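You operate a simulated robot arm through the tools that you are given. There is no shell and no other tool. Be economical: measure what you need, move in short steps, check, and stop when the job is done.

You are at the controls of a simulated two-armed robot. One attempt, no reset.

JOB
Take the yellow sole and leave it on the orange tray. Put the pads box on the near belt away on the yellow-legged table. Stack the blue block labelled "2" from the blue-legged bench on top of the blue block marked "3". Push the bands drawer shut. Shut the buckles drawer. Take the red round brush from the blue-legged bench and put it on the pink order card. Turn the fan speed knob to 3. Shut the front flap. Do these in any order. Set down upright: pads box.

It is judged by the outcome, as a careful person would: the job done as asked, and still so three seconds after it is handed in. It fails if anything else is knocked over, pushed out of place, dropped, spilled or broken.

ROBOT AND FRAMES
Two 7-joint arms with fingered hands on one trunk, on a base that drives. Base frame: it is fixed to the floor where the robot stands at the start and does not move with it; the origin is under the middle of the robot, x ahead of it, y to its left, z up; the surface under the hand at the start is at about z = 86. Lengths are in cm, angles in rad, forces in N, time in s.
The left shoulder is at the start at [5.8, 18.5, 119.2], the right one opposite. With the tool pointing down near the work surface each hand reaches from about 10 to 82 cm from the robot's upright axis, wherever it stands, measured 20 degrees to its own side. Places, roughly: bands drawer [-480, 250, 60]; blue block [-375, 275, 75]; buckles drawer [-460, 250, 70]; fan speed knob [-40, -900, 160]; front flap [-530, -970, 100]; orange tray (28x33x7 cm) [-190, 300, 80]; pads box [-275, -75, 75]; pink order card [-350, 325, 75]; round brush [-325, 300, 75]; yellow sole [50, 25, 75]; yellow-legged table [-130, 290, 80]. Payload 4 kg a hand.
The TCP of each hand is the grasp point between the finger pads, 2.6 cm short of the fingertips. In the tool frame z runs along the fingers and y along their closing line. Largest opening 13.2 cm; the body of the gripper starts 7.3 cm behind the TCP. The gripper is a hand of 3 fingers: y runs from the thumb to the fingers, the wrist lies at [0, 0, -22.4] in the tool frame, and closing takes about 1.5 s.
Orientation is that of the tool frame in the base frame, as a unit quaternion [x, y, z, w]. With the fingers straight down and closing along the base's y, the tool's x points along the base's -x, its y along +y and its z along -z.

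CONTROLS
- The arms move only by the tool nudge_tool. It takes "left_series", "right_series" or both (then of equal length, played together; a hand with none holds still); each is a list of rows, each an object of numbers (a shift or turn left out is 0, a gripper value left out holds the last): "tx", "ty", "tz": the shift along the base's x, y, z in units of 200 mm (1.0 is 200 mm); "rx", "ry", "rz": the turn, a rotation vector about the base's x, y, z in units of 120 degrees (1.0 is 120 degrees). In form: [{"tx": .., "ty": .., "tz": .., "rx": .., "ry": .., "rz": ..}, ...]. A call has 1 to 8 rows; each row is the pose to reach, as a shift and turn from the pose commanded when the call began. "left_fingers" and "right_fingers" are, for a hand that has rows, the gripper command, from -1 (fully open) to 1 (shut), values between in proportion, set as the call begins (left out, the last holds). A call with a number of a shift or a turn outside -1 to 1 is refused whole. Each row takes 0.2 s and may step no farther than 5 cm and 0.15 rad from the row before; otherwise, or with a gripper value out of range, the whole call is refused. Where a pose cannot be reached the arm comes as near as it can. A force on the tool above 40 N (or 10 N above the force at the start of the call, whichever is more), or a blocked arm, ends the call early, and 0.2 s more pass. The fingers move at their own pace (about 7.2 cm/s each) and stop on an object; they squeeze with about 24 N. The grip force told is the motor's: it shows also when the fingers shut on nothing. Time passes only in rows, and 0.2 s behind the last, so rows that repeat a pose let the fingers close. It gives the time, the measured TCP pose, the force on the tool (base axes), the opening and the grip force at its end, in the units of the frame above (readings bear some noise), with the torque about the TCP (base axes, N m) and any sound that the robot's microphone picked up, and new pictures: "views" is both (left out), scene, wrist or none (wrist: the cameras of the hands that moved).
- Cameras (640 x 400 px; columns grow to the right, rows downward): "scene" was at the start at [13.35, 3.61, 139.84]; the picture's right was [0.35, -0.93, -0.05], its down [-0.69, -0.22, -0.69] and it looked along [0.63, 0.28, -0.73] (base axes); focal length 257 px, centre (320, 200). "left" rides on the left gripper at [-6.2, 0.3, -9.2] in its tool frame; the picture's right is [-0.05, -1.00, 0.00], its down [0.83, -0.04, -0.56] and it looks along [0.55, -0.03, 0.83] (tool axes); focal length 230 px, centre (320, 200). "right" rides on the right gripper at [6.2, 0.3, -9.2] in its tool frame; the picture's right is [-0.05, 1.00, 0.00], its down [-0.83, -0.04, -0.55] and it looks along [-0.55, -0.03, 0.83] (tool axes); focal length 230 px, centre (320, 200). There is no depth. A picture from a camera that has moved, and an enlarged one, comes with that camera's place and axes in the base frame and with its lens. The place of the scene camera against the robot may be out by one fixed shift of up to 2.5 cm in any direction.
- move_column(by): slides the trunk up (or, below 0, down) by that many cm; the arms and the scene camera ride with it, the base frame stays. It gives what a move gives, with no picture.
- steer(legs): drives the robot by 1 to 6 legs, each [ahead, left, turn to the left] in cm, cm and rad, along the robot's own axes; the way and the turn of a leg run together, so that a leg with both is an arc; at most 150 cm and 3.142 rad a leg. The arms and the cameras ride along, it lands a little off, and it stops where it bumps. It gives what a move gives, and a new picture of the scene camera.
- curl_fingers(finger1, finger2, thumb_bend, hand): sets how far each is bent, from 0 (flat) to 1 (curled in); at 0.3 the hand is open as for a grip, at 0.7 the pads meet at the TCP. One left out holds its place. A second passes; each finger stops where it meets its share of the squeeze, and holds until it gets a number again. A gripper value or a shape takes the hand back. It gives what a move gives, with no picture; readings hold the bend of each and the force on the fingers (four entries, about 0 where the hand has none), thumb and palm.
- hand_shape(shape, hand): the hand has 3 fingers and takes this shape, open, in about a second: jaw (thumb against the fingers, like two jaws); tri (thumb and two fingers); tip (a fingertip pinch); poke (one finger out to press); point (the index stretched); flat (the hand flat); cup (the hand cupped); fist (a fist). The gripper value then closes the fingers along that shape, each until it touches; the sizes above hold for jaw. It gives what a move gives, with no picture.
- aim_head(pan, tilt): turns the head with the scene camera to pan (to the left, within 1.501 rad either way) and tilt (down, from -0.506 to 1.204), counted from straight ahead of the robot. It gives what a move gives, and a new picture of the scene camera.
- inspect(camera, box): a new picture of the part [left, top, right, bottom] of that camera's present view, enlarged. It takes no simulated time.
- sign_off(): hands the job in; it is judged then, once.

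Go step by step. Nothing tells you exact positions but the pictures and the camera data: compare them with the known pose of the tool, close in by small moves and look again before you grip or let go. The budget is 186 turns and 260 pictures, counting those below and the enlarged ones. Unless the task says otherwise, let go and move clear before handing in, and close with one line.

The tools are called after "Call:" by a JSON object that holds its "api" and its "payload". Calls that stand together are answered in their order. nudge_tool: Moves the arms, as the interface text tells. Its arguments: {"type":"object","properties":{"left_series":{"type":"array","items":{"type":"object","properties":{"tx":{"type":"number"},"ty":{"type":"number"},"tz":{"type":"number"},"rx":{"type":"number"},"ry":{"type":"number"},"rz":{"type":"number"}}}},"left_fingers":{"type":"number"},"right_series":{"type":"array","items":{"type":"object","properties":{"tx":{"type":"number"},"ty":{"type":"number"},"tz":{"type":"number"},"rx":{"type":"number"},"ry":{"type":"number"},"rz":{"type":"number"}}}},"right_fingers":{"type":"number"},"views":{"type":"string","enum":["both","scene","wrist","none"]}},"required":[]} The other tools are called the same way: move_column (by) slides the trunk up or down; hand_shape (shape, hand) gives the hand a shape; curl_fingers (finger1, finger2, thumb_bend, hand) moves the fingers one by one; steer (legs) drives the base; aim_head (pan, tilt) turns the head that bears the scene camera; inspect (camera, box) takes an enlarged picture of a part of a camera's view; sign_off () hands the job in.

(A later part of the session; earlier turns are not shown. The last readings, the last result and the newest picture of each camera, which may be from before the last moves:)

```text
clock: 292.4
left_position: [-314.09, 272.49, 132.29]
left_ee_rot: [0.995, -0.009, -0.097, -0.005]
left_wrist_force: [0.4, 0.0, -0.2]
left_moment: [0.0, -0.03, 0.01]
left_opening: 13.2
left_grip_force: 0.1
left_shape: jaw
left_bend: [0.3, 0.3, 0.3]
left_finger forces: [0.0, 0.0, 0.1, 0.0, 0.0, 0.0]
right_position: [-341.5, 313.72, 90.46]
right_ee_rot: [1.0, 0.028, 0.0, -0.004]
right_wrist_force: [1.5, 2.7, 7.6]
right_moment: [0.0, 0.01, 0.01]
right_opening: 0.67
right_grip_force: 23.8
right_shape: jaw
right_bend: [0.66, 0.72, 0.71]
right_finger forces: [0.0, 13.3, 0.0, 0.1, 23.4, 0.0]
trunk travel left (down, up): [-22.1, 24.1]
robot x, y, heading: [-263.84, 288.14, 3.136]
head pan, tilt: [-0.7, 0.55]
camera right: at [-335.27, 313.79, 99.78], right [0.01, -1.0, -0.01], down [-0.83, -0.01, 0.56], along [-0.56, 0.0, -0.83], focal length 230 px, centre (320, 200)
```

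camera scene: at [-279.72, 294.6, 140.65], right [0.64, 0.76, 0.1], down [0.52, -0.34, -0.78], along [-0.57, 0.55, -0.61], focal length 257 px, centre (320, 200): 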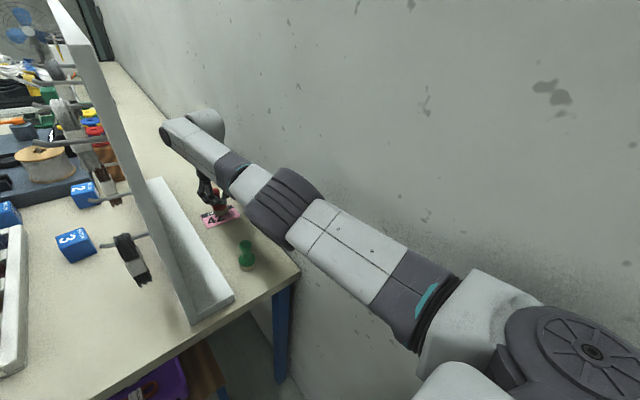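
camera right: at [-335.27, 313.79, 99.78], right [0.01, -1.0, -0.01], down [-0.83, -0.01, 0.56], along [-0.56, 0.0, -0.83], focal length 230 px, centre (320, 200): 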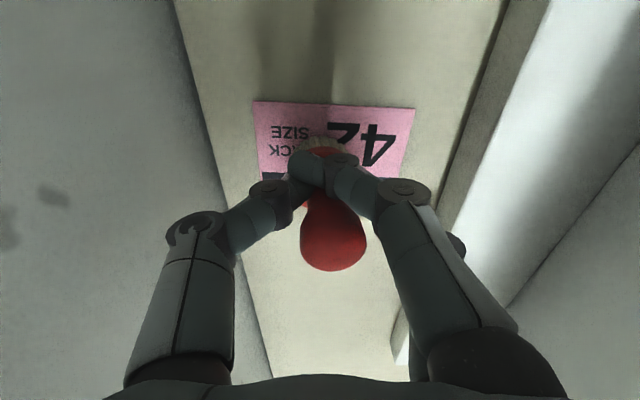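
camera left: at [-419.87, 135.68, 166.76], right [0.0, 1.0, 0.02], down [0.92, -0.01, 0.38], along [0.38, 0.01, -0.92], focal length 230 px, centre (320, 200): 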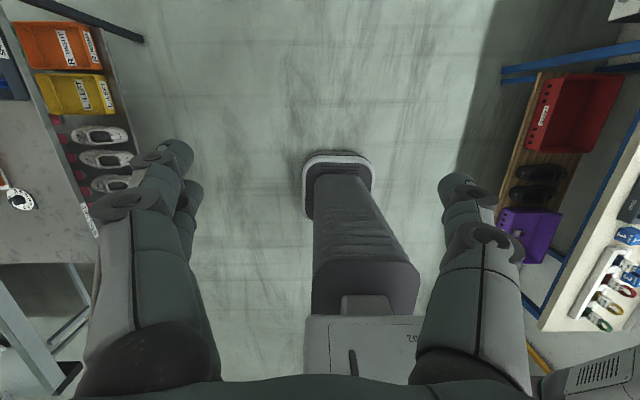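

Contact made. Opening and lifting straight up.

Call:
{"api": "nudge_tool", "payload": {"right_series": [{}, {}, {}, {}, {}, {}], "right_fingers": 0.15, "views": "wrist"}}

Call:
{"api": "nudge_tool", "payload": {"right_series": [{"tz": 0.1}, {"tz": 0.25}, {"tz": 0.45}, {"tz": 0.65}, {"tz": 0.85}], "views": "both"}}

```text
clock: 293.9
left_position: [-314.31, 272.54, 132.21]
left_ee_rot: [0.995, -0.008, -0.096, -0.005]
left_wrist_force: [-0.3, 0.6, -0.1]
left_moment: [-0.02, 0.0, 0.01]
left_opening: 13.17
left_grip_force: 0.0
left_shape: jaw
left_bend: [0.3, 0.3, 0.3]
left_finger forces: [0.0, 0.1, 0.2, 0.0, 0.0, 0.0]
right_position: [-341.45, 313.73, 90.27]
right_ee_rot: [1.0, 0.028, 0.0, -0.002]
right_wrist_force: [-0.2, -0.3, -0.4]
right_moment: [-0.01, 0.02, 0.01]
right_opening: 5.54
right_grip_force: 0.0
right_shape: jaw
right_bend: [0.73, 0.73, 0.7]
right_finger forces: [0.0, 0.1, 0.1, 0.0, 0.0, 0.1]
trunk travel left (down, up): [-22.1, 24.1]
robot x, y, heading: [-263.63, 288.41, 3.135]
head pan, tilt: [-0.7, 0.55]
camera right: at [-335.37, 313.76, 99.55], right [0.01, -1.0, -0.01], down [-0.83, -0.01, 0.55], along [-0.55, 0.0, -0.83], focal length 230 px, centre (320, 200)
```

right: 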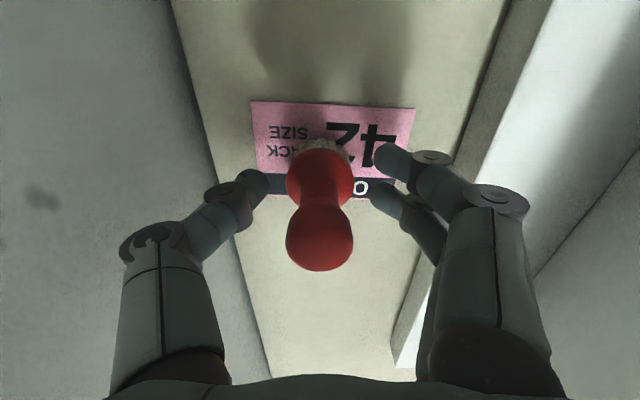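

```text
clock: 295.1
left_position: [-314.02, 272.51, 132.45]
left_ee_rot: [0.995, -0.009, -0.097, -0.005]
left_wrist_force: [0.3, 0.6, -0.5]
left_moment: [0.03, 0.01, 0.02]
left_opening: 13.22
left_grip_force: 0.1
left_shape: jaw
left_bend: [0.3, 0.3, 0.3]
left_finger forces: [0.1, 0.0, 0.0, 0.0, 0.1, 0.0]
right_position: [-341.06, 313.52, 107.55]
right_ee_rot: [1.0, 0.028, -0.001, 0.001]
right_wrist_force: [-0.4, 1.4, 0.0]
right_moment: [-0.08, 0.03, 0.04]
right_opening: 5.58
right_grip_force: 0.0
right_shape: jaw
right_bend: [0.73, 0.73, 0.7]
right_finger forces: [0.0, 0.0, 0.0, 0.1, 0.0, 0.0]
right hand out of reach, approached as far as the arm can: row 5
trunk travel left (down, up): [-22.1, 24.1]
robot x, y, heading: [-263.74, 288.41, 3.139]
head pan, tilt: [-0.7, 0.55]
camera scene: at [-279.49, 294.56, 140.67], right [0.64, 0.76, 0.1], down [0.52, -0.34, -0.78], along [-0.57, 0.55, -0.61], focal length 257 px, centre (320, 200)
camera right: at [-334.98, 313.56, 116.75], right [0.0, -1.0, 0.0], down [-0.83, 0.0, 0.56], along [-0.56, 0.0, -0.83], focal length 230 px, centre (320, 200)
```

scene: 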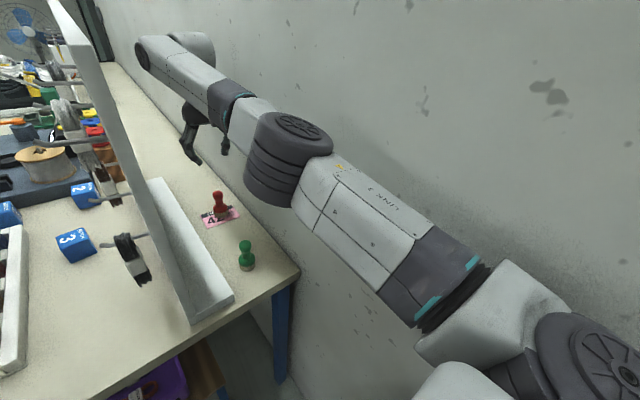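
right: 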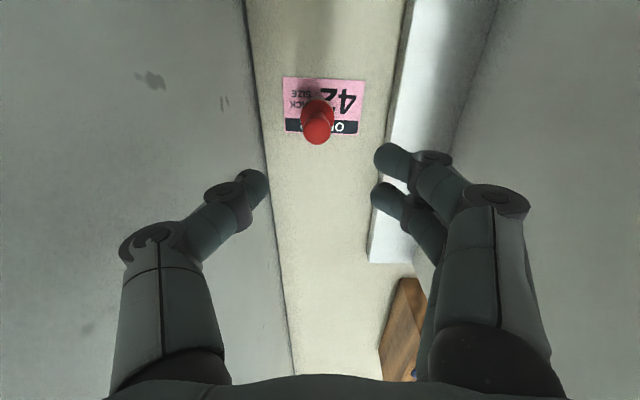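

The red brush stands on the pink card. I'll rise above the board and strafe back out.

Call:
{"api": "move_column", "payload": {"by": 24}}

Call:
{"api": "nudge_tool", "payload": {"right_series": [{"tz": 0.15, "tx": 0.02}, {"tz": 0.3, "tx": 0.05}, {"tz": 0.45, "tx": 0.1}, {"tz": 0.6, "tx": 0.15}, {"tz": 0.75, "tx": 0.2}], "views": "scene"}}

```text
clock: 297.6
left_position: [-314.18, 272.5, 156.25]
left_ee_rot: [0.995, -0.009, -0.096, -0.005]
left_wrist_force: [0.6, 0.5, 0.5]
left_moment: [-0.01, -0.02, -0.01]
left_opening: 13.19
left_grip_force: 0.1
left_shape: jaw
left_bend: [0.3, 0.3, 0.3]
left_finger forces: [0.0, 0.0, 0.0, 0.0, 0.1, 0.0]
right_position: [-337.21, 313.84, 142.42]
right_ee_rot: [0.997, 0.029, -0.07, -0.004]
right_wrist_force: [-0.7, 0.3, 0.0]
right_moment: [0.0, 0.02, -0.03]
right_opening: 5.61
right_grip_force: 0.1
right_shape: jaw
right_bend: [0.73, 0.73, 0.7]
right_finger forces: [0.0, 0.0, 0.1, 0.1, 0.0, 0.1]
trunk travel left (down, up): [-46.1, 0.1]
robot x, y, heading: [-264.05, 287.85, 3.141]
head pan, tilt: [-0.7, 0.55]
```

```text
clock: 298.8
left_position: [-314.01, 272.35, 156.41]
left_ee_rot: [0.995, -0.008, -0.097, -0.006]
left_wrist_force: [0.3, -0.4, 0.7]
left_moment: [0.03, 0.02, 0.03]
left_opening: 13.18
left_grip_force: 0.0
left_shape: jaw
left_bend: [0.3, 0.3, 0.3]
left_finger forces: [0.0, 0.0, 0.0, 0.0, 0.0, 0.0]
right_position: [-331.87, 313.87, 155.52]
right_ee_rot: [0.997, 0.029, -0.07, -0.007]
right_wrist_force: [-0.2, 0.6, 0.7]
right_moment: [0.03, -0.01, 0.01]
right_opening: 5.58
right_grip_force: 0.1
right_shape: jaw
right_bend: [0.73, 0.73, 0.7]
right_finger forces: [0.0, 0.0, 0.0, 0.0, 0.1, 0.0]
right hand out of reach, approached as far as the arm can: row 1, 2, 3, 4, 5
trunk travel left (down, up): [-46.1, 0.1]
robot x, y, heading: [-263.76, 288.16, 3.138]
head pan, tilt: [-0.7, 0.55]
camera scene: at [-271.11, 294.33, 166.53], right [0.65, 0.76, 0.0], down [0.4, -0.34, -0.85], along [-0.65, 0.55, -0.52], focal length 257 px, centre (320, 200)
```

scene: 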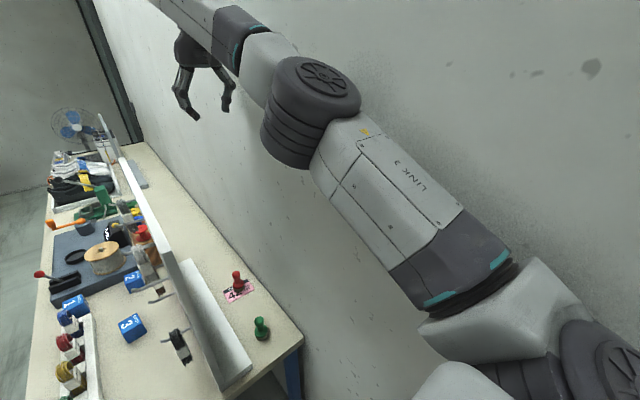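

Clear above everything. I'll strafe out, turn to face the bench, and move over to the blocks.

Call:
{"api": "steer", "payload": {"legs": [[0, 115, 0], [0, 0, -1.571], [0, 68, 0], [0, 68, 0]]}}

Call:
{"api": "move_column", "payload": {"by": -24}}

Call:
{"api": "aim_head", "payload": {"pan": 0.0, "tilt": 0.6}}

```text
clock: 315.2
left_position: [-415.68, 224.14, 156.31]
left_ee_rot: [-0.699, 0.708, 0.065, 0.071]
left_wrist_force: [0.0, -0.5, 0.7]
left_moment: [-0.01, 0.02, 0.04]
left_opening: 13.21
left_grip_force: 0.0
left_shape: jaw
left_bend: [0.3, 0.3, 0.3]
left_finger forces: [0.0, 0.0, 0.1, 0.1, 0.0, 0.1]
right_position: [-374.21, 242.24, 155.22]
right_ee_rot: [0.727, -0.683, -0.048, -0.053]
right_wrist_force: [0.3, 0.2, 0.1]
right_moment: [-0.05, -0.01, 0.01]
right_opening: 5.6
right_grip_force: 0.1
right_shape: jaw
right_bend: [0.73, 0.73, 0.7]
right_finger forces: [0.0, 0.0, 0.0, 0.0, 0.0, 0.0]
trunk travel left (down, up): [-46.1, 0.1]
robot x, y, heading: [-400.09, 173.8, 1.582]
head pan, tilt: [-0.7, 0.55]
camera scene: at [-395.55, 180.28, 166.51], right [0.77, -0.64, 0.0], down [-0.34, -0.4, -0.85], along [0.55, 0.65, -0.52], focal length 257 px, centre (320, 200)
```

scene: 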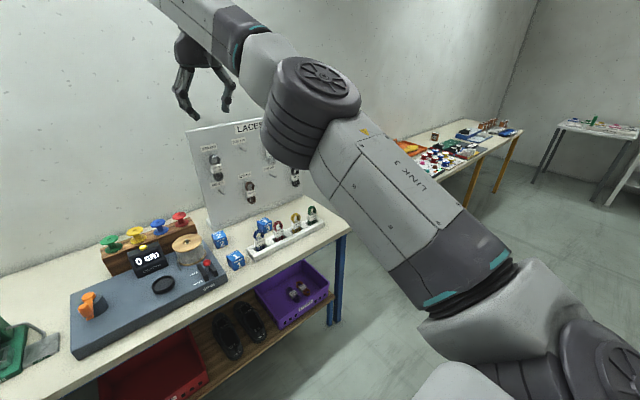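

```text
clock: 317.7
left_position: [-415.76, 224.12, 132.31]
left_ee_rot: [-0.699, 0.708, 0.065, 0.072]
left_wrist_force: [0.6, -0.4, 0.4]
left_moment: [0.02, -0.03, 0.02]
left_opening: 13.19
left_grip_force: 0.1
left_shape: jaw
left_bend: [0.3, 0.3, 0.3]
left_finger forces: [0.0, 0.0, 0.2, 0.1, 0.0, 0.0]
right_position: [-374.47, 247.1, 122.55]
right_ee_rot: [0.729, -0.684, -0.005, -0.009]
right_wrist_force: [-1.2, 0.7, 0.2]
right_moment: [-0.01, 0.0, 0.03]
right_opening: 5.57
right_grip_force: 0.1
right_shape: jaw
right_bend: [0.73, 0.73, 0.7]
right_finger forces: [0.0, 0.0, 0.0, 0.1, 0.0, 0.0]
trunk travel left (down, up): [-22.1, 24.1]
robot x, y, heading: [-399.69, 173.83, 1.571]
head pan, tilt: [-0.7, 0.55]
```

```text
clock: 318.8
left_position: [-415.89, 224.25, 132.26]
left_ee_rot: [-0.7, 0.707, 0.064, 0.071]
left_wrist_force: [-0.1, -0.3, 0.6]
left_moment: [0.0, 0.0, -0.04]
left_opening: 13.21
left_grip_force: 0.0
left_shape: jaw
left_bend: [0.3, 0.3, 0.3]
left_finger forces: [0.0, 0.0, 0.0, 0.0, 0.1, 0.1]
right_position: [-374.4, 247.23, 122.47]
right_ee_rot: [0.728, -0.685, -0.005, -0.01]
right_wrist_force: [-0.4, -0.3, -0.3]
right_moment: [0.01, -0.01, -0.05]
right_opening: 5.61
right_grip_force: 0.1
right_shape: jaw
right_bend: [0.73, 0.73, 0.7]
right_finger forces: [0.1, 0.0, 0.0, 0.1, 0.0, 0.0]
trunk travel left (down, up): [-22.1, 24.1]
robot x, y, heading: [-399.95, 173.52, 1.57]
head pan, tilt: [0.0, 0.6]
camera scene: at [-401.55, 190.53, 139.91], right [1.0, 0.0, 0.0], down [0.0, -0.68, -0.73], along [0.0, 0.73, -0.68], focal length 257 px, centre (320, 200)
```

scene: 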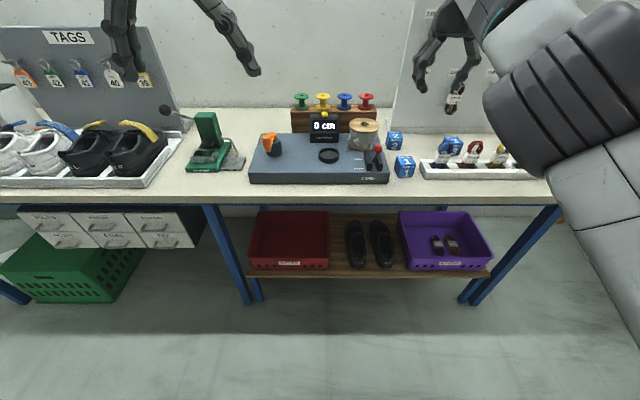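

I'll drive in to bring the right hand over block 2 and check with the wrist camera.

Call:
{"api": "steer", "payload": {"legs": [[31, 0, 0]]}}

Call:
{"api": "nudge_tool", "payload": {"right_series": [{"tz": -0.1}, {"tz": -0.2}, {"tz": -0.3}, {"tz": -0.4}], "right_fingers": -0.5, "views": "both"}}

```text
clock: 320.8
left_position: [-416.0, 254.79, 132.25]
left_ee_rot: [-0.699, 0.709, 0.065, 0.072]
left_wrist_force: [-0.2, -0.4, 0.0]
left_moment: [0.02, 0.0, 0.03]
left_opening: 13.2
left_grip_force: 0.0
left_shape: jaw
left_bend: [0.3, 0.3, 0.3]
left_finger forces: [0.0, 0.0, 0.0, 0.0, 0.1, 0.1]
right_position: [-374.55, 277.85, 122.51]
right_ee_rot: [0.728, -0.685, -0.005, -0.01]
right_wrist_force: [-0.3, 0.2, 0.2]
right_moment: [-0.01, 0.01, 0.01]
right_opening: 5.6
right_grip_force: 0.1
right_shape: jaw
right_bend: [0.73, 0.73, 0.7]
right_finger forces: [0.0, 0.0, 0.0, 0.0, 0.1, 0.0]
trunk travel left (down, up): [-22.1, 24.1]
robot x, y, heading: [-400.03, 204.37, 1.572]
head pan, tilt: [0.0, 0.6]
camera scene: at [-401.64, 221.11, 139.94], right [1.0, 0.0, 0.0], down [0.0, -0.68, -0.73], along [0.0, 0.73, -0.68], focal length 257 px, centre (320, 200)
```

scene: 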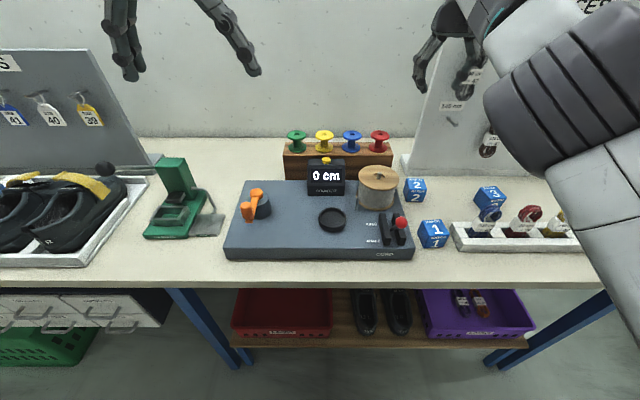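

```text
clock: 321.8
left_position: [-415.99, 254.91, 132.19]
left_ee_rot: [-0.699, 0.709, 0.064, 0.072]
left_wrist_force: [0.2, 0.0, -0.6]
left_moment: [0.0, -0.02, 0.01]
left_opening: 13.17
left_grip_force: 0.1
left_shape: jaw
left_bend: [0.3, 0.3, 0.3]
left_finger forces: [0.0, 0.0, 0.0, 0.0, 0.0, 0.0]
right_position: [-375.51, 278.06, 121.65]
right_ee_rot: [0.729, -0.685, -0.005, -0.009]
right_wrist_force: [-0.2, 0.0, -0.8]
right_moment: [0.01, 0.02, 0.01]
right_opening: 9.85
right_grip_force: 0.0
right_shape: jaw
right_bend: [0.64, 0.64, 0.6]
right_finger forces: [0.0, 0.0, 0.1, 0.0, 0.0, 0.0]
right hand out of reach, approached as far as the arm can: row 1, 2, 3, 4
trunk travel left (down, up): [-22.1, 24.1]
robot x, y, heading: [-400.03, 204.54, 1.572]
head pan, tilt: [0.0, 0.6]
camera scene: at [-401.64, 221.17, 139.92], right [1.0, 0.0, 0.0], down [0.0, -0.68, -0.73], along [0.0, 0.73, -0.68], focal length 257 px, centre (320, 200)
camera right: at [-375.48, 271.71, 130.79], right [-1.0, -0.01, -0.01], down [-0.01, 0.82, 0.57], along [0.0, 0.57, -0.82], focal length 230 px, centre (320, 200)
```

scene: 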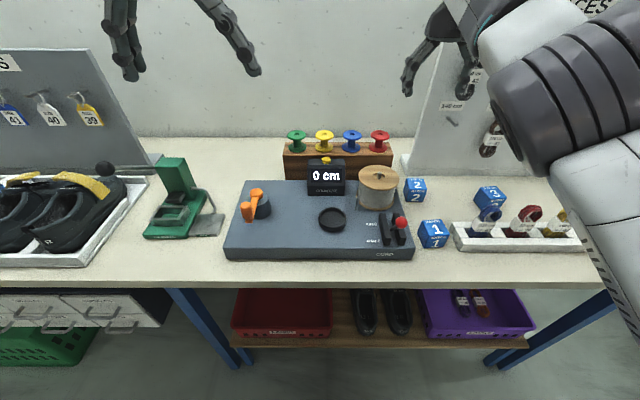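
right: 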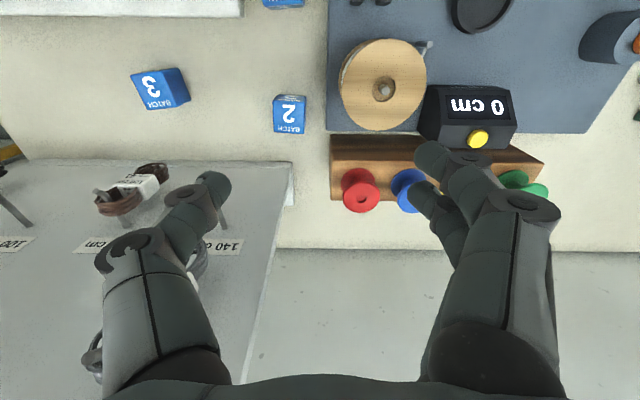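

Block 2 is at [-369.8, 282.7] and block 3 at [-347.4, 278.8], both about 5 cm cubes. The arm is locked straight, so I'll try bending it by pulling back while lowering.

Call:
{"api": "nudge_tool", "payload": {"right_series": [{"ty": -0.15, "tx": 0.1}, {"ty": -0.3, "tx": 0.2, "tz": -0.1}, {"ty": -0.45, "tx": 0.25, "tz": -0.25}, {"ty": -0.5, "tx": 0.28, "tz": -0.45}, {"ty": -0.5, "tx": 0.28, "tz": -0.65}], "views": "scene"}}

```text
clock: 323.0
left_position: [-415.95, 254.8, 132.09]
left_ee_rot: [-0.699, 0.708, 0.065, 0.071]
left_wrist_force: [-0.2, -0.4, 0.0]
left_moment: [0.01, 0.0, 0.0]
left_opening: 13.21
left_grip_force: 0.0
left_shape: jaw
left_bend: [0.3, 0.3, 0.3]
left_finger forces: [0.0, 0.1, 0.0, 0.0, 0.1, 0.0]
right_position: [-375.46, 278.21, 121.73]
right_ee_rot: [0.729, -0.685, -0.005, -0.01]
right_wrist_force: [0.6, 0.1, 0.1]
right_moment: [-0.01, -0.04, -0.02]
right_opening: 9.86
right_grip_force: 0.2
right_shape: jaw
right_bend: [0.64, 0.64, 0.6]
right_finger forces: [0.0, 0.1, 0.1, 0.0, 0.0, 0.0]
right hand out of reach, approached as far as the arm can: row 1, 2, 3, 4, 5
trunk travel left (down, up): [-22.1, 24.1]
robot x, y, heading: [-400.05, 204.63, 1.575]
head pan, tilt: [0.0, 0.6]
camera scene: at [-401.64, 221.22, 139.91], right [1.0, 0.0, 0.0], down [0.0, -0.68, -0.73], along [0.0, 0.73, -0.68], focal length 257 px, centre (320, 200)
```

scene: 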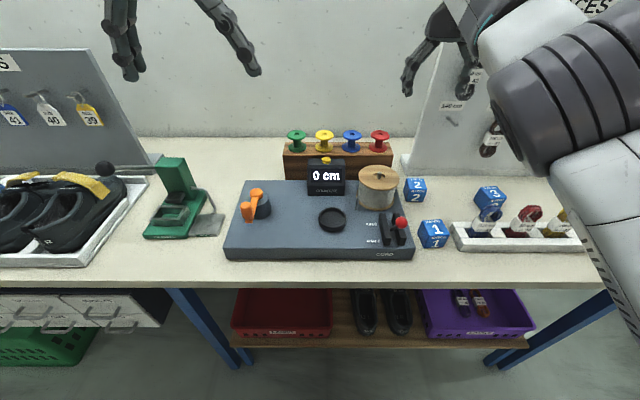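

The right arm stays locked, so I'll back off, swing it out to the right, and use the left hand for the blocks.

Call:
{"api": "steer", "payload": {"legs": [[-40, 0, 0]]}}

Call:
{"api": "nudge_tool", "payload": {"right_series": [{"tx": 0.2, "tz": 0.05}, {"tx": 0.4, "tz": 0.05}, {"tx": 0.6, "ty": -0.1}, {"tx": 0.8, "ty": -0.2}, {"tx": 0.95, "ty": -0.4}, {"tx": 1.0, "ty": -0.6}, {"tx": 1.0, "ty": -0.8}], "left_series": [{"tz": -0.1, "rx": -0.03}, {"tz": -0.2, "rx": -0.06}, {"tz": -0.3, "rx": -0.093}, {"tz": -0.4, "rx": -0.093}, {"tz": -0.5, "rx": -0.093}, {"tz": -0.6, "rx": -0.093}, {"tz": -0.7, "rx": -0.093}], "views": "scene"}}

```text
clock: 325.5
left_position: [-416.15, 215.97, 132.15]
left_ee_rot: [-0.702, 0.706, 0.065, 0.071]
left_wrist_force: [-0.5, 0.1, -0.5]
left_moment: [0.0, 0.01, 0.01]
left_opening: 13.19
left_grip_force: 0.2
left_shape: jaw
left_bend: [0.3, 0.3, 0.3]
left_finger forces: [0.1, 0.0, 0.0, 0.1, 0.0, 0.1]
right_position: [-375.74, 239.53, 121.61]
right_ee_rot: [0.73, -0.683, -0.004, -0.009]
right_wrist_force: [-0.4, -0.5, -0.1]
right_moment: [0.01, 0.0, 0.0]
right_opening: 9.87
right_grip_force: 0.0
right_shape: jaw
right_bend: [0.64, 0.64, 0.6]
right_finger forces: [0.0, 0.0, 0.1, 0.0, 0.0, 0.0]
trunk travel left (down, up): [-22.1, 24.1]
robot x, y, heading: [-399.56, 165.83, 1.574]
head pan, tilt: [0.0, 0.6]
camera scene: at [-401.52, 182.45, 139.89], right [1.0, 0.01, 0.0], down [0.01, -0.68, -0.73], along [-0.01, 0.73, -0.68], focal length 257 px, centre (320, 200)
```

scene: 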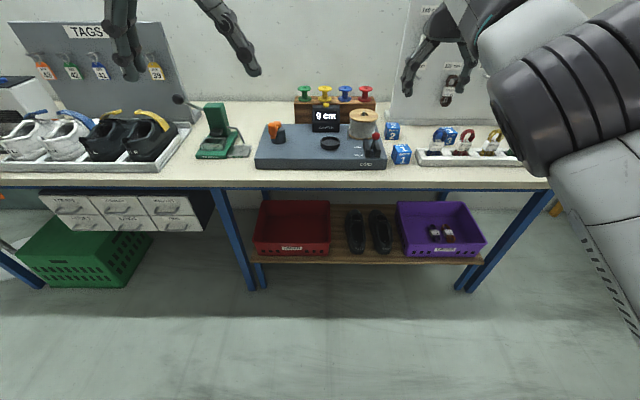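

```text
clock: 327.1
left_position: [-416.11, 216.12, 118.11]
left_ee_rot: [-0.706, 0.709, -0.004, 0.002]
left_wrist_force: [0.0, -0.2, -0.2]
left_moment: [-0.03, 0.0, -0.01]
left_opening: 13.21
left_grip_force: 0.0
left_shape: jaw
left_bend: [0.3, 0.3, 0.3]
left_finger forces: [0.0, 0.0, 0.0, 0.0, 0.0, 0.0]
right_position: [-366.77, 239.14, 122.46]
right_ee_rot: [0.731, -0.683, -0.005, -0.009]
right_wrist_force: [-0.4, 0.1, 0.0]
right_moment: [0.0, 0.01, -0.01]
right_opening: 9.88
right_grip_force: 0.1
right_shape: jaw
right_bend: [0.64, 0.64, 0.6]
right_finger forces: [0.0, 0.1, 0.0, 0.0, 0.0, 0.0]
right hand out of reach, approached as far as the arm can: row 3, 4, 5, 6, 7
trunk travel left (down, up): [-22.1, 24.1]
robot x, y, heading: [-399.68, 165.83, 1.579]
head pan, tilt: [0.0, 0.6]
camera scene: at [-401.48, 182.43, 139.9], right [1.0, 0.01, 0.0], down [0.01, -0.68, -0.73], along [-0.01, 0.73, -0.68], focal length 257 px, centre (320, 200)
```

scene: 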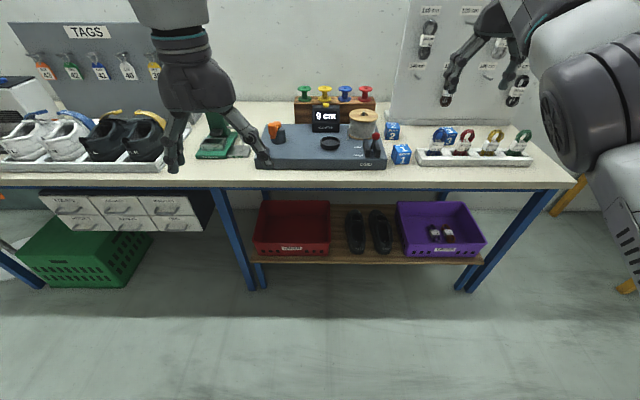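

Left hand works normally. I'll raise the right hand out of the way above board height.

Call:
{"api": "nudge_tool", "payload": {"right_series": [{"tz": 0.2, "tx": 0.05, "ty": -0.05}, {"tz": 0.4, "tx": 0.1, "ty": -0.1}, {"tz": 0.6, "tx": 0.15, "ty": -0.2}, {"tz": 0.8, "tx": 0.2, "ty": -0.3}, {"tz": 1.0, "tx": 0.2, "ty": -0.4}], "views": "none"}}

Call:
{"api": "nudge_tool", "payload": {"right_series": [{"tz": 0.15, "ty": -0.15}, {"tz": 0.3, "ty": -0.3}, {"tz": 0.45, "ty": -0.45}, {"tz": 0.5, "ty": -0.6}, {"tz": 0.5, "ty": -0.8}], "views": "scene"}}

```text
clock: 328.3
left_position: [-416.37, 215.29, 118.48]
left_ee_rot: [-0.706, 0.708, -0.002, 0.006]
left_wrist_force: [-0.5, -0.7, 0.0]
left_moment: [0.05, -0.03, 0.0]
left_opening: 13.2
left_grip_force: 0.1
left_shape: jaw
left_bend: [0.3, 0.3, 0.3]
left_finger forces: [0.0, 0.0, 0.0, 0.0, 0.1, 0.0]
right_position: [-365.12, 229.17, 139.0]
right_ee_rot: [0.733, -0.681, -0.008, -0.013]
right_wrist_force: [0.4, -1.0, -0.1]
right_moment: [0.05, -0.06, 0.03]
right_opening: 9.87
right_grip_force: 0.0
right_shape: jaw
right_bend: [0.64, 0.64, 0.6]
right_finger forces: [0.0, 0.0, 0.0, 0.0, 0.0, 0.0]
right hand out of reach, approached as far as the arm can: row 2, 3, 4, 5
trunk travel left (down, up): [-22.1, 24.1]
robot x, y, heading: [-400.12, 165.59, 1.581]
head pan, tilt: [0.0, 0.6]
```

```text
clock: 329.5
left_position: [-416.14, 215.37, 118.6]
left_ee_rot: [-0.705, 0.709, -0.002, 0.005]
left_wrist_force: [0.1, -0.6, 0.0]
left_moment: [0.08, 0.0, -0.02]
left_opening: 13.2
left_grip_force: 0.1
left_shape: jaw
left_bend: [0.3, 0.3, 0.3]
left_finger forces: [0.0, 0.0, 0.0, 0.0, 0.0, 0.0]
right_position: [-366.36, 217.78, 146.06]
right_ee_rot: [0.731, -0.682, -0.008, -0.013]
right_wrist_force: [-0.1, -1.3, 0.4]
right_moment: [0.02, -0.01, 0.04]
right_opening: 9.89
right_grip_force: 0.1
right_shape: jaw
right_bend: [0.64, 0.64, 0.6]
right_finger forces: [0.1, 0.1, 0.0, 0.0, 0.0, 0.1]
right hand out of reach, approached as far as the arm can: row 2, 3, 4, 5
trunk travel left (down, up): [-22.1, 24.1]
robot x, y, heading: [-400.12, 165.87, 1.579]
head pan, tilt: [0.0, 0.6]
camera scene: at [-401.59, 181.62, 140.05], right [1.0, 0.01, 0.0], down [0.01, -0.68, -0.74], along [-0.01, 0.74, -0.68], focal length 257 px, centre (320, 200)
```

scene: 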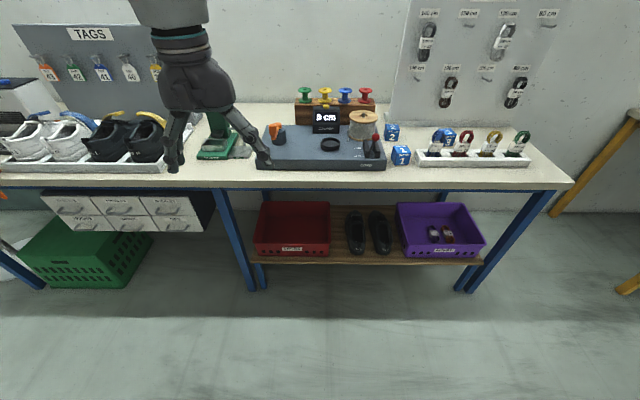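

Good, the right arm folded up high. Now position the base so the left hand reaches block 2.

Call:
{"api": "steer", "payload": {"legs": [[0, -46, -0.008], [44, 0, 0]]}}

Call:
{"api": "nudge_tool", "payload": {"left_series": [{"ty": 0.2}, {"ty": 0.4}, {"ty": 0.6}, {"ty": 0.8}, {"ty": 1.0}, {"ty": 1.0, "tz": -0.2}], "left_fingers": -0.25, "views": "both"}}

```text
clock: 334.5
left_position: [-368.85, 260.0, 118.25]
left_ee_rot: [-0.701, 0.713, -0.004, 0.002]
left_wrist_force: [-1.0, 0.0, 0.8]
left_moment: [0.03, -0.01, -0.02]
left_opening: 13.18
left_grip_force: 0.1
left_shape: jaw
left_bend: [0.3, 0.3, 0.3]
left_finger forces: [0.0, 0.1, 0.0, 0.0, 0.1, 0.0]
right_position: [-319.14, 262.12, 145.8]
right_ee_rot: [0.727, -0.687, -0.006, -0.01]
right_wrist_force: [0.1, -0.9, 0.9]
right_moment: [0.0, 0.02, 0.01]
right_opening: 9.89
right_grip_force: 0.0
right_shape: jaw
right_bend: [0.64, 0.64, 0.6]
right_finger forces: [0.0, 0.0, 0.0, 0.0, 0.0, 0.1]
trunk travel left (down, up): [-22.1, 24.1]
robot x, y, heading: [-353.2, 209.56, 1.565]
head pan, tilt: [0.0, 0.6]
camera scene: at [-354.74, 226.17, 139.94], right [1.0, 0.0, 0.0], down [0.0, -0.68, -0.73], along [0.0, 0.73, -0.68], focal length 257 px, centre (320, 200)
```

scene: 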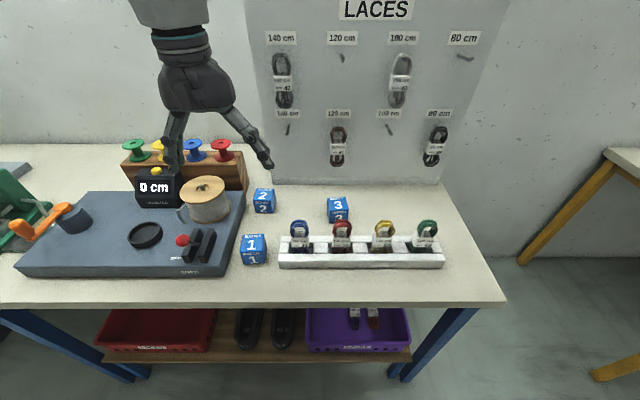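

```text
clock: 335.9
left_position: [-373.49, 273.86, 112.92]
left_ee_rot: [-0.701, 0.713, -0.005, 0.003]
left_wrist_force: [-0.4, 0.5, -0.2]
left_moment: [-0.03, -0.06, 0.0]
left_opening: 8.27
left_grip_force: 0.0
left_shape: jaw
left_bend: [0.71, 0.71, 0.69]
left_finger forces: [0.1, 0.0, 0.0, 0.0, 0.0, 0.1]
left hand out of reach, approached as far as the arm can: row 3, 4, 5, 6
right_position: [-319.44, 262.51, 145.59]
right_ee_rot: [0.726, -0.687, -0.005, -0.01]
right_wrist_force: [-0.1, 0.3, 0.2]
right_moment: [-0.05, -0.02, 0.01]
right_opening: 9.91
right_grip_force: 0.1
right_shape: jaw
right_bend: [0.64, 0.64, 0.6]
right_finger forces: [0.1, 0.0, 0.1, 0.0, 0.1, 0.1]
trunk travel left (down, up): [-22.1, 24.1]
robot x, y, heading: [-353.18, 209.59, 1.571]
head pan, tilt: [0.0, 0.6]
camera scene: at [-354.9, 226.48, 139.88], right [1.0, 0.0, 0.0], down [0.0, -0.68, -0.73], along [0.0, 0.73, -0.68], focal length 257 px, centre (320, 200)
camera left: at [-373.71, 279.95, 122.25], right [1.0, 0.04, 0.01], down [0.02, -0.83, 0.56], along [0.03, -0.56, -0.83], focal length 230 px, centre (320, 200)
```

scene: 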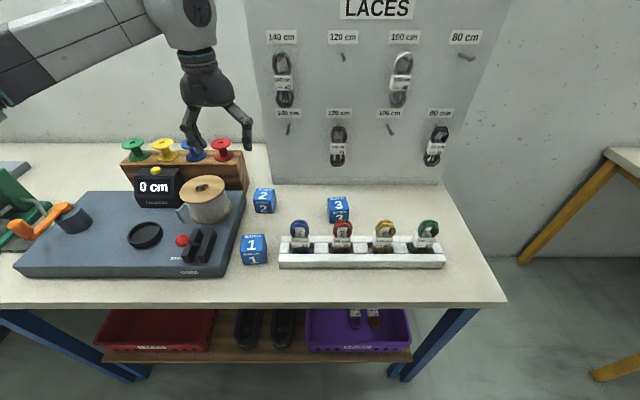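
left: 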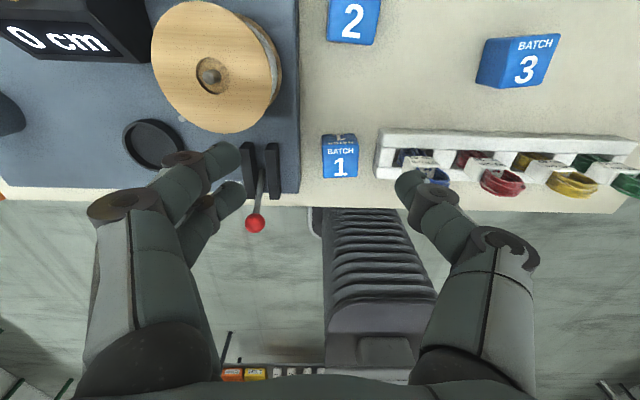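

Block 2 confirmed at [-369.7, 282.6], with 3.4 cm to the cord unit. I'll move the base 9 cm ahead and 4 cm right, set the opening to 7 cm, and lower.

Call:
{"api": "steer", "payload": {"legs": [[8.7, -4, 0]]}}

Call:
{"api": "nudge_tool", "payload": {"left_series": [{"tz": -0.15}, {"tz": -0.3}, {"tz": -0.45}, {"tz": -0.6}, {"tz": -0.7}], "left_fingers": -0.06, "views": "both"}}

```text
clock: 337.1
left_position: [-369.41, 282.38, 113.21]
left_ee_rot: [-0.702, 0.713, -0.004, 0.003]
left_wrist_force: [-0.5, 0.1, -0.1]
left_moment: [-0.03, 0.01, -0.01]
left_opening: 8.28
left_grip_force: 0.1
left_shape: jaw
left_bend: [0.71, 0.71, 0.69]
left_finger forces: [0.0, 0.0, 0.0, 0.0, 0.0, 0.0]
right_position: [-315.16, 270.91, 145.76]
right_ee_rot: [0.727, -0.686, -0.006, -0.01]
right_wrist_force: [0.3, -0.3, -0.1]
right_moment: [-0.04, -0.02, -0.01]
right_opening: 9.89
right_grip_force: 0.0
right_shape: jaw
right_bend: [0.64, 0.64, 0.6]
right_finger forces: [0.0, 0.0, 0.0, 0.0, 0.0, 0.0]
trunk travel left (down, up): [-22.1, 24.1]
robot x, y, heading: [-349.3, 218.36, 1.57]
head pan, tilt: [0.0, 0.6]
camera scene: at [-350.76, 235.04, 139.94], right [1.0, 0.0, 0.0], down [0.0, -0.68, -0.73], along [0.0, 0.73, -0.68], focal length 257 px, centre (320, 200)
```

scene: 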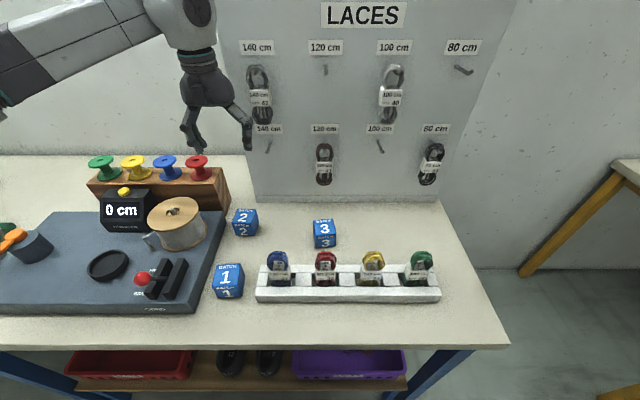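

```text
clock: 338.3
left_position: [-369.23, 282.59, 98.84]
left_ee_rot: [-0.701, 0.713, -0.004, 0.003]
left_wrist_force: [0.7, -0.1, -0.1]
left_moment: [-0.01, -0.02, 0.0]
left_opening: 7.06
left_grip_force: 0.1
left_shape: jaw
left_bend: [0.72, 0.72, 0.7]
left_finger forces: [0.0, 0.0, 0.1, 0.0, 0.1, 0.0]
right_position: [-315.02, 270.97, 145.64]
right_ee_rot: [0.727, -0.686, -0.006, -0.01]
right_wrist_force: [0.3, 0.2, -0.5]
right_moment: [-0.01, 0.02, -0.03]
right_opening: 9.88
right_grip_force: 0.1
right_shape: jaw
right_bend: [0.64, 0.64, 0.6]
right_finger forces: [0.0, 0.0, 0.1, 0.0, 0.0, 0.1]
trunk travel left (down, up): [-22.1, 24.1]
robot x, y, heading: [-349.31, 218.68, 1.569]
head pan, tilt: [0.0, 0.6]
camera scene: at [-350.72, 235.16, 139.9], right [1.0, 0.0, 0.0], down [0.0, -0.68, -0.73], along [0.0, 0.73, -0.68], focal length 257 px, centre (320, 200)
camera left: at [-369.49, 288.65, 108.27], right [1.0, 0.04, 0.01], down [0.02, -0.83, 0.56], along [0.03, -0.56, -0.83], focal length 230 px, centre (320, 200)
```

scene: 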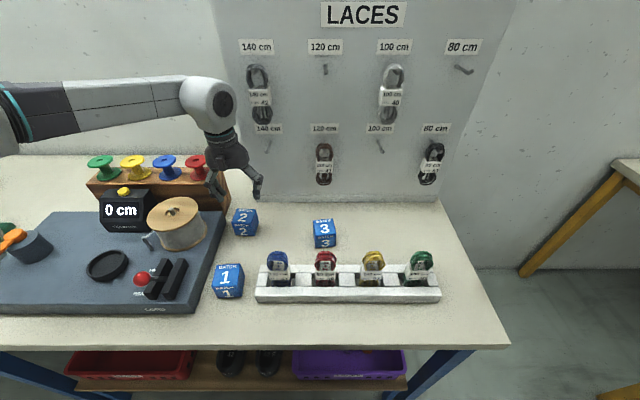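
left: 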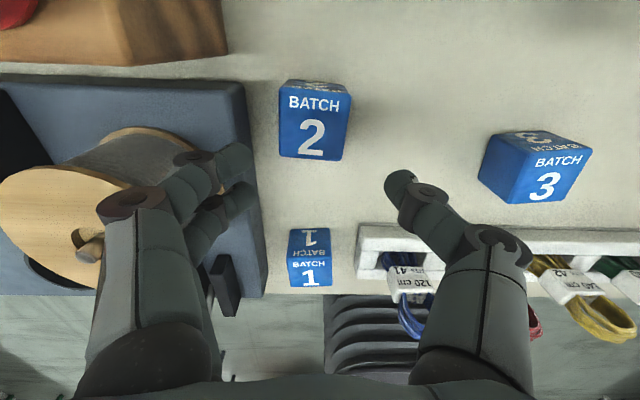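

Aligned with block 2. I'll descend to z ≈ 89 so the knuckles stay above the cord unit, then close.

Call:
{"api": "nudge_tool", "payload": {"left_series": [{"tz": -0.12, "tx": -0.02, "ty": 0.015}, {"tz": -0.25, "tx": -0.02, "ty": 0.015}, {"tz": -0.38, "tx": -0.02, "ty": 0.015}, {"tz": -0.49, "tx": -0.02, "ty": 0.015}], "views": "wrist"}}

```text
clock: 339.3
left_position: [-370.24, 282.06, 89.54]
left_ee_rot: [-0.701, 0.713, -0.003, 0.005]
left_wrist_force: [0.6, -0.8, 0.0]
left_moment: [-0.03, 0.01, 0.04]
left_opening: 7.03
left_grip_force: 0.1
left_shape: jaw
left_bend: [0.72, 0.72, 0.7]
left_finger forces: [0.1, 0.4, 0.0, 0.1, 0.1, 0.0]
left hand out of reach, approached as far as the arm can: row 4
right_position: [-315.2, 271.06, 145.65]
right_ee_rot: [0.727, -0.687, -0.006, -0.009]
right_wrist_force: [0.5, 1.0, -0.5]
right_moment: [-0.01, -0.02, 0.01]
right_opening: 9.88
right_grip_force: 0.0
right_shape: jaw
right_bend: [0.64, 0.64, 0.6]
right_finger forces: [0.0, 0.0, 0.0, 0.1, 0.0, 0.0]
trunk travel left (down, up): [-22.1, 24.1]
robot x, y, heading: [-349.08, 218.15, 1.566]
head pan, tilt: [0.0, 0.6]
camera left: at [-370.41, 288.17, 98.92], right [1.0, 0.04, 0.01], down [0.02, -0.83, 0.56], along [0.03, -0.56, -0.83], focal length 230 px, centre (320, 200)
```

left: 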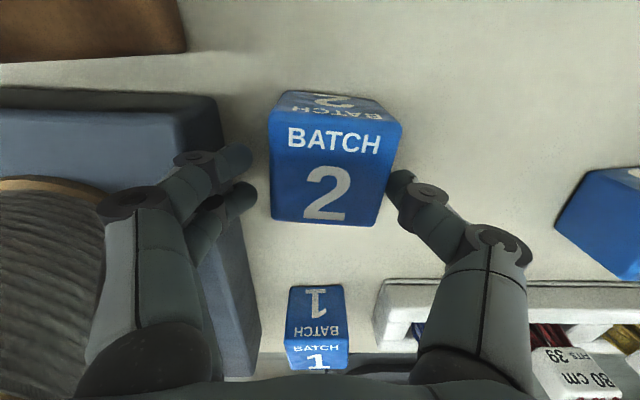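

Thumb side is nearly touching; I'll shift 0.5 cm to +x and close.

Call:
{"api": "nudge_tool", "payload": {"left_series": [{"tx": 0.025}, {"tx": 0.025}], "views": "none"}}

Call:
{"api": "nudge_tool", "payload": {"left_series": [{}, {}, {}, {}, {}], "left_fingers": 1, "views": "none"}}

Call:
{"api": "nudge_tool", "payload": {"left_series": [{"tz": 0.1}, {"tz": 0.25}, {"tz": 0.45}, {"tz": 0.65}], "views": "both"}}

```text
clock: 339.9
left_position: [-369.91, 281.87, 89.69]
left_ee_rot: [-0.702, 0.712, -0.004, 0.004]
left_wrist_force: [0.5, 1.4, -0.7]
left_moment: [-0.01, 0.01, -0.01]
left_opening: 7.04
left_grip_force: 0.2
left_shape: jaw
left_bend: [0.72, 0.72, 0.7]
left_finger forces: [0.0, 0.0, 0.1, 0.0, 0.0, 0.1]
right_position: [-315.14, 271.07, 145.68]
right_ee_rot: [0.727, -0.687, -0.006, -0.01]
right_wrist_force: [0.2, -0.2, -0.3]
right_moment: [0.0, 0.03, 0.0]
right_opening: 9.88
right_grip_force: 0.0
right_shape: jaw
right_bend: [0.64, 0.64, 0.6]
right_finger forces: [0.1, 0.0, 0.0, 0.0, 0.0, 0.1]
trunk travel left (down, up): [-22.1, 24.1]
robot x, y, heading: [-349.34, 218.45, 1.567]
head pan, tilt: [0.0, 0.6]
```

```text
clock: 341.1
left_position: [-369.91, 281.93, 89.71]
left_ee_rot: [-0.701, 0.713, -0.004, 0.003]
left_wrist_force: [0.1, 0.0, 0.2]
left_moment: [-0.02, -0.01, -0.01]
left_opening: 4.99
left_grip_force: 23.7
left_shape: jaw
left_bend: [0.73, 0.73, 0.7]
left_finger forces: [10.9, 10.9, 0.1, 0.0, 21.7, 0.0]
right_position: [-315.15, 271.03, 145.66]
right_ee_rot: [0.727, -0.687, -0.005, -0.01]
right_wrist_force: [0.5, -0.7, -0.1]
right_moment: [0.0, -0.02, 0.0]
right_opening: 9.9
right_grip_force: 0.1
right_shape: jaw
right_bend: [0.64, 0.64, 0.6]
right_finger forces: [0.1, 0.0, 0.0, 0.1, 0.0, 0.0]
trunk travel left (down, up): [-22.1, 24.1]
robot x, y, heading: [-349.45, 218.44, 1.567]
head pan, tilt: [0.0, 0.6]
```

```text
clock: 342.1
left_position: [-369.78, 281.97, 102.7]
left_ee_rot: [-0.702, 0.712, -0.003, 0.003]
left_wrist_force: [-0.3, -0.8, -0.9]
left_moment: [0.0, 0.01, 0.0]
left_opening: 5.0
left_grip_force: 24.4
left_shape: jaw
left_bend: [0.73, 0.73, 0.7]
left_finger forces: [11.0, 10.8, 0.1, 0.0, 21.8, 0.0]
right_position: [-315.15, 270.88, 145.71]
right_ee_rot: [0.727, -0.687, -0.006, -0.01]
right_wrist_force: [0.2, 0.1, -0.4]
right_moment: [0.0, -0.02, 0.0]
right_opening: 9.9
right_grip_force: 0.1
right_shape: jaw
right_bend: [0.64, 0.64, 0.6]
right_finger forces: [0.0, 0.0, 0.0, 0.0, 0.0, 0.0]
trunk travel left (down, up): [-22.1, 24.1]
robot x, y, heading: [-349.37, 218.61, 1.571]
head pan, tilt: [0.0, 0.6]
camera scene: at [-350.7, 235.03, 139.93], right [1.0, 0.0, 0.0], down [0.0, -0.68, -0.73], along [0.0, 0.73, -0.68], focal length 257 px, centre (320, 200)
camera left: at [-369.93, 288.2, 112.03], right [1.0, 0.04, 0.01], down [0.02, -0.83, 0.56], along [0.03, -0.56, -0.83], focal length 230 px, centre (320, 200)
```

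scene: 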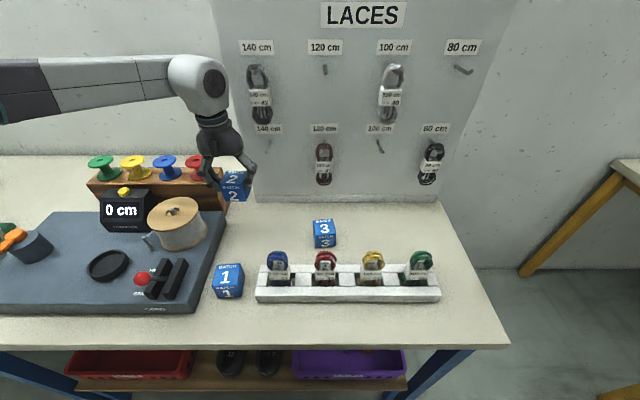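
left: 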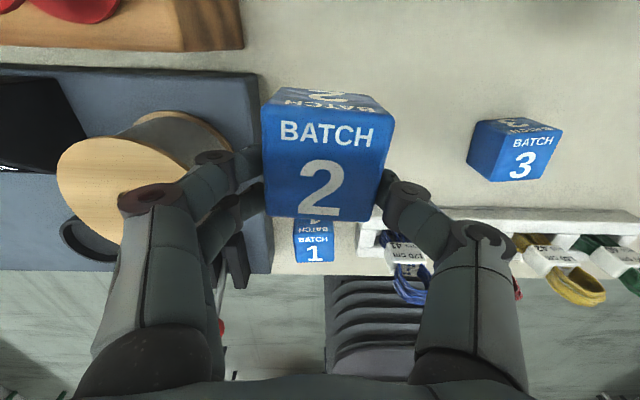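

Block 2 is in hand. I'll shift the base right about 22 cm and back 3.5 cm to bring it over block 3, then check.

Call:
{"api": "steer", "payload": {"legs": [[-3, -21.5, 0]]}}

Call:
{"api": "inspect", "payload": {"camera": "left", "box": [0, 0, 640, 400]}}

Call:
{"api": "inspect", "payload": {"camera": "scene", "box": [180, 120, 420, 270]}}

```text
clock: 343.8
left_position: [-348.0, 279.03, 102.58]
left_ee_rot: [-0.702, 0.712, -0.005, 0.003]
left_wrist_force: [-0.4, 0.0, -1.2]
left_moment: [-0.03, 0.03, 0.04]
left_opening: 5.0
left_grip_force: 24.0
left_shape: jaw
left_bend: [0.73, 0.73, 0.7]
left_finger forces: [11.4, 11.2, 0.1, 0.0, 22.6, 0.1]
right_position: [-293.39, 268.01, 145.68]
right_ee_rot: [0.728, -0.686, -0.006, -0.01]
right_wrist_force: [0.3, 0.5, 0.0]
right_moment: [0.01, 0.01, -0.01]
right_opening: 9.89
right_grip_force: 0.1
right_shape: jaw
right_bend: [0.64, 0.64, 0.6]
right_finger forces: [0.1, 0.0, 0.0, 0.0, 0.0, 0.1]
trunk travel left (down, up): [-22.1, 24.1]
robot x, y, heading: [-327.46, 215.26, 1.568]
head pan, tilt: [0.0, 0.6]
camera scene: at [-328.9, 232.09, 139.9], right [1.0, 0.0, 0.0], down [0.0, -0.68, -0.73], along [0.0, 0.73, -0.68], focal length 257 px, centre (320, 200)
```

scene: 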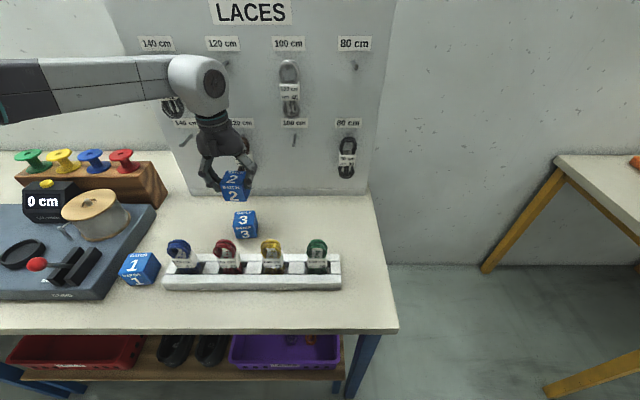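

```text
1.00 times, centred on (320, 200) of left (not enlarged: the box is as wide or as high as the picture)
camera zoom: at [-348.2, 285.21, 111.91], right [1.0, 0.04, 0.01], down [0.03, -0.83, 0.56], along [0.03, -0.56, -0.83], focal length 230 px, centre (320, 200)
```

zoom: 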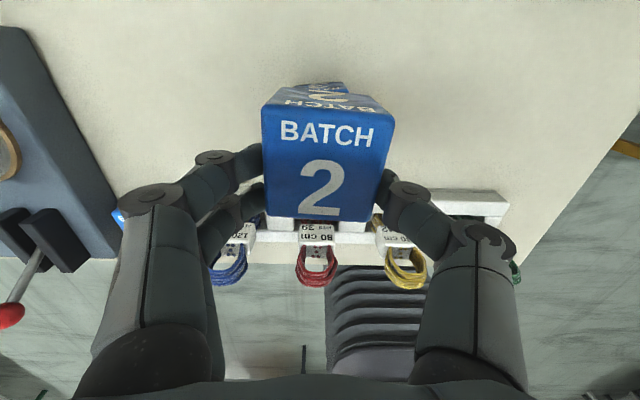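

```text
2.67 times, centred on (300, 195) of scene
camera zoom: at [-328.9, 232.09, 139.9], right [1.0, 0.0, 0.0], down [0.0, -0.68, -0.73], along [0.0, 0.73, -0.68], focal length 684 px, centre (373, 213)
```

zoom: 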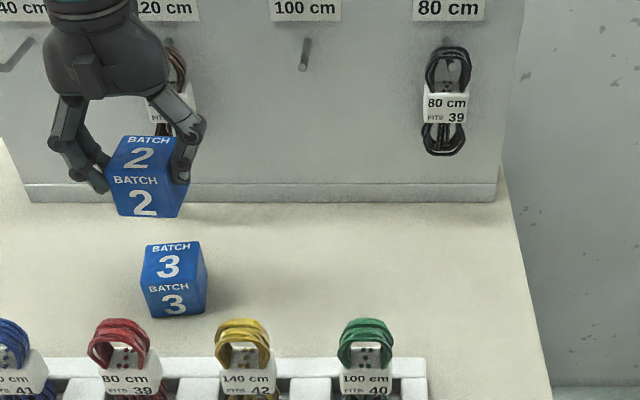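

Comparing both blocks in the same view, block 2 needs to go about +0.9 cm in x and -1.5 cm in y. I'll do that, lower to just above block 3, and look.

Call:
{"api": "nudge_tool", "payload": {"left_series": [{"tx": 0.045, "ty": -0.075}, {"tx": 0.045, "ty": -0.075, "tz": -0.12}, {"tx": 0.045, "ty": -0.075, "tz": -0.25}, {"tx": 0.045, "ty": -0.075, "tz": -0.3}], "views": "wrist"}}

Call:
{"api": "inspect", "payload": {"camera": "scene", "box": [200, 140, 300, 250]}}

```text
clock: 344.8
left_position: [-347.12, 277.51, 96.89]
left_ee_rot: [-0.702, 0.712, -0.004, 0.003]
left_wrist_force: [-0.5, 0.2, -2.5]
left_moment: [0.03, -0.01, -0.01]
left_opening: 4.97
left_grip_force: 24.1
left_shape: jaw
left_bend: [0.73, 0.73, 0.7]
left_finger forces: [11.4, 11.1, 0.1, 0.1, 22.5, 0.0]
right_position: [-293.44, 268.0, 145.65]
right_ee_rot: [0.728, -0.686, -0.006, -0.011]
right_wrist_force: [-0.6, -0.5, 0.1]
right_moment: [0.02, 0.04, -0.01]
right_opening: 9.88
right_grip_force: 0.0
right_shape: jaw
right_bend: [0.64, 0.64, 0.6]
right_finger forces: [0.1, 0.0, 0.0, 0.0, 0.0, 0.0]
trunk travel left (down, up): [-22.1, 24.1]
robot x, y, heading: [-326.94, 215.66, 1.568]
head pan, tilt: [0.0, 0.6]
camera left: at [-347.25, 283.71, 106.05], right [1.0, 0.04, 0.01], down [0.03, -0.83, 0.56], along [0.03, -0.56, -0.83], focal length 230 px, centre (320, 200)
```

left: 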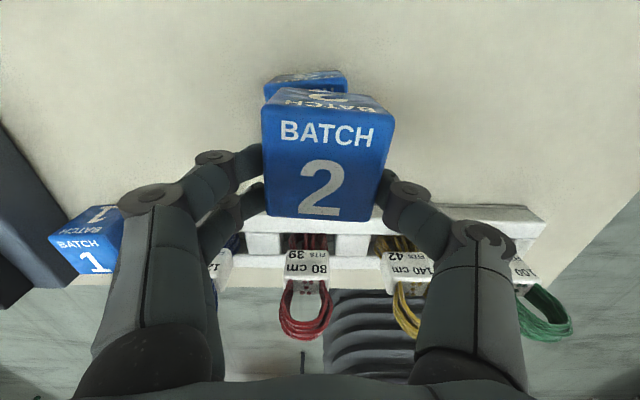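

```text
3.64 times, centred on (250, 195) of scene
camera zoom: at [-328.91, 232.01, 139.92], right [1.0, 0.0, 0.0], down [0.0, -0.68, -0.73], along [0.0, 0.73, -0.68], focal length 933 px, centre (574, 218)
```

zoom: 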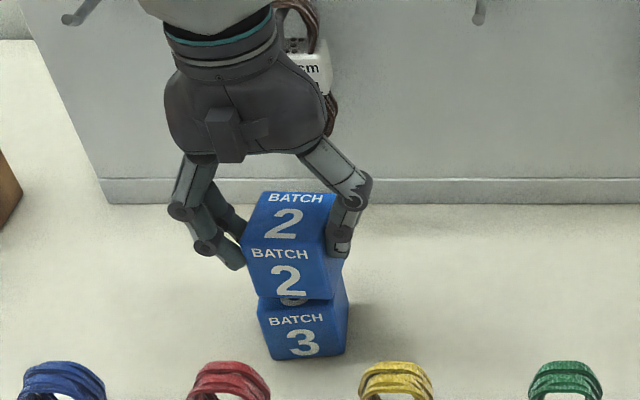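

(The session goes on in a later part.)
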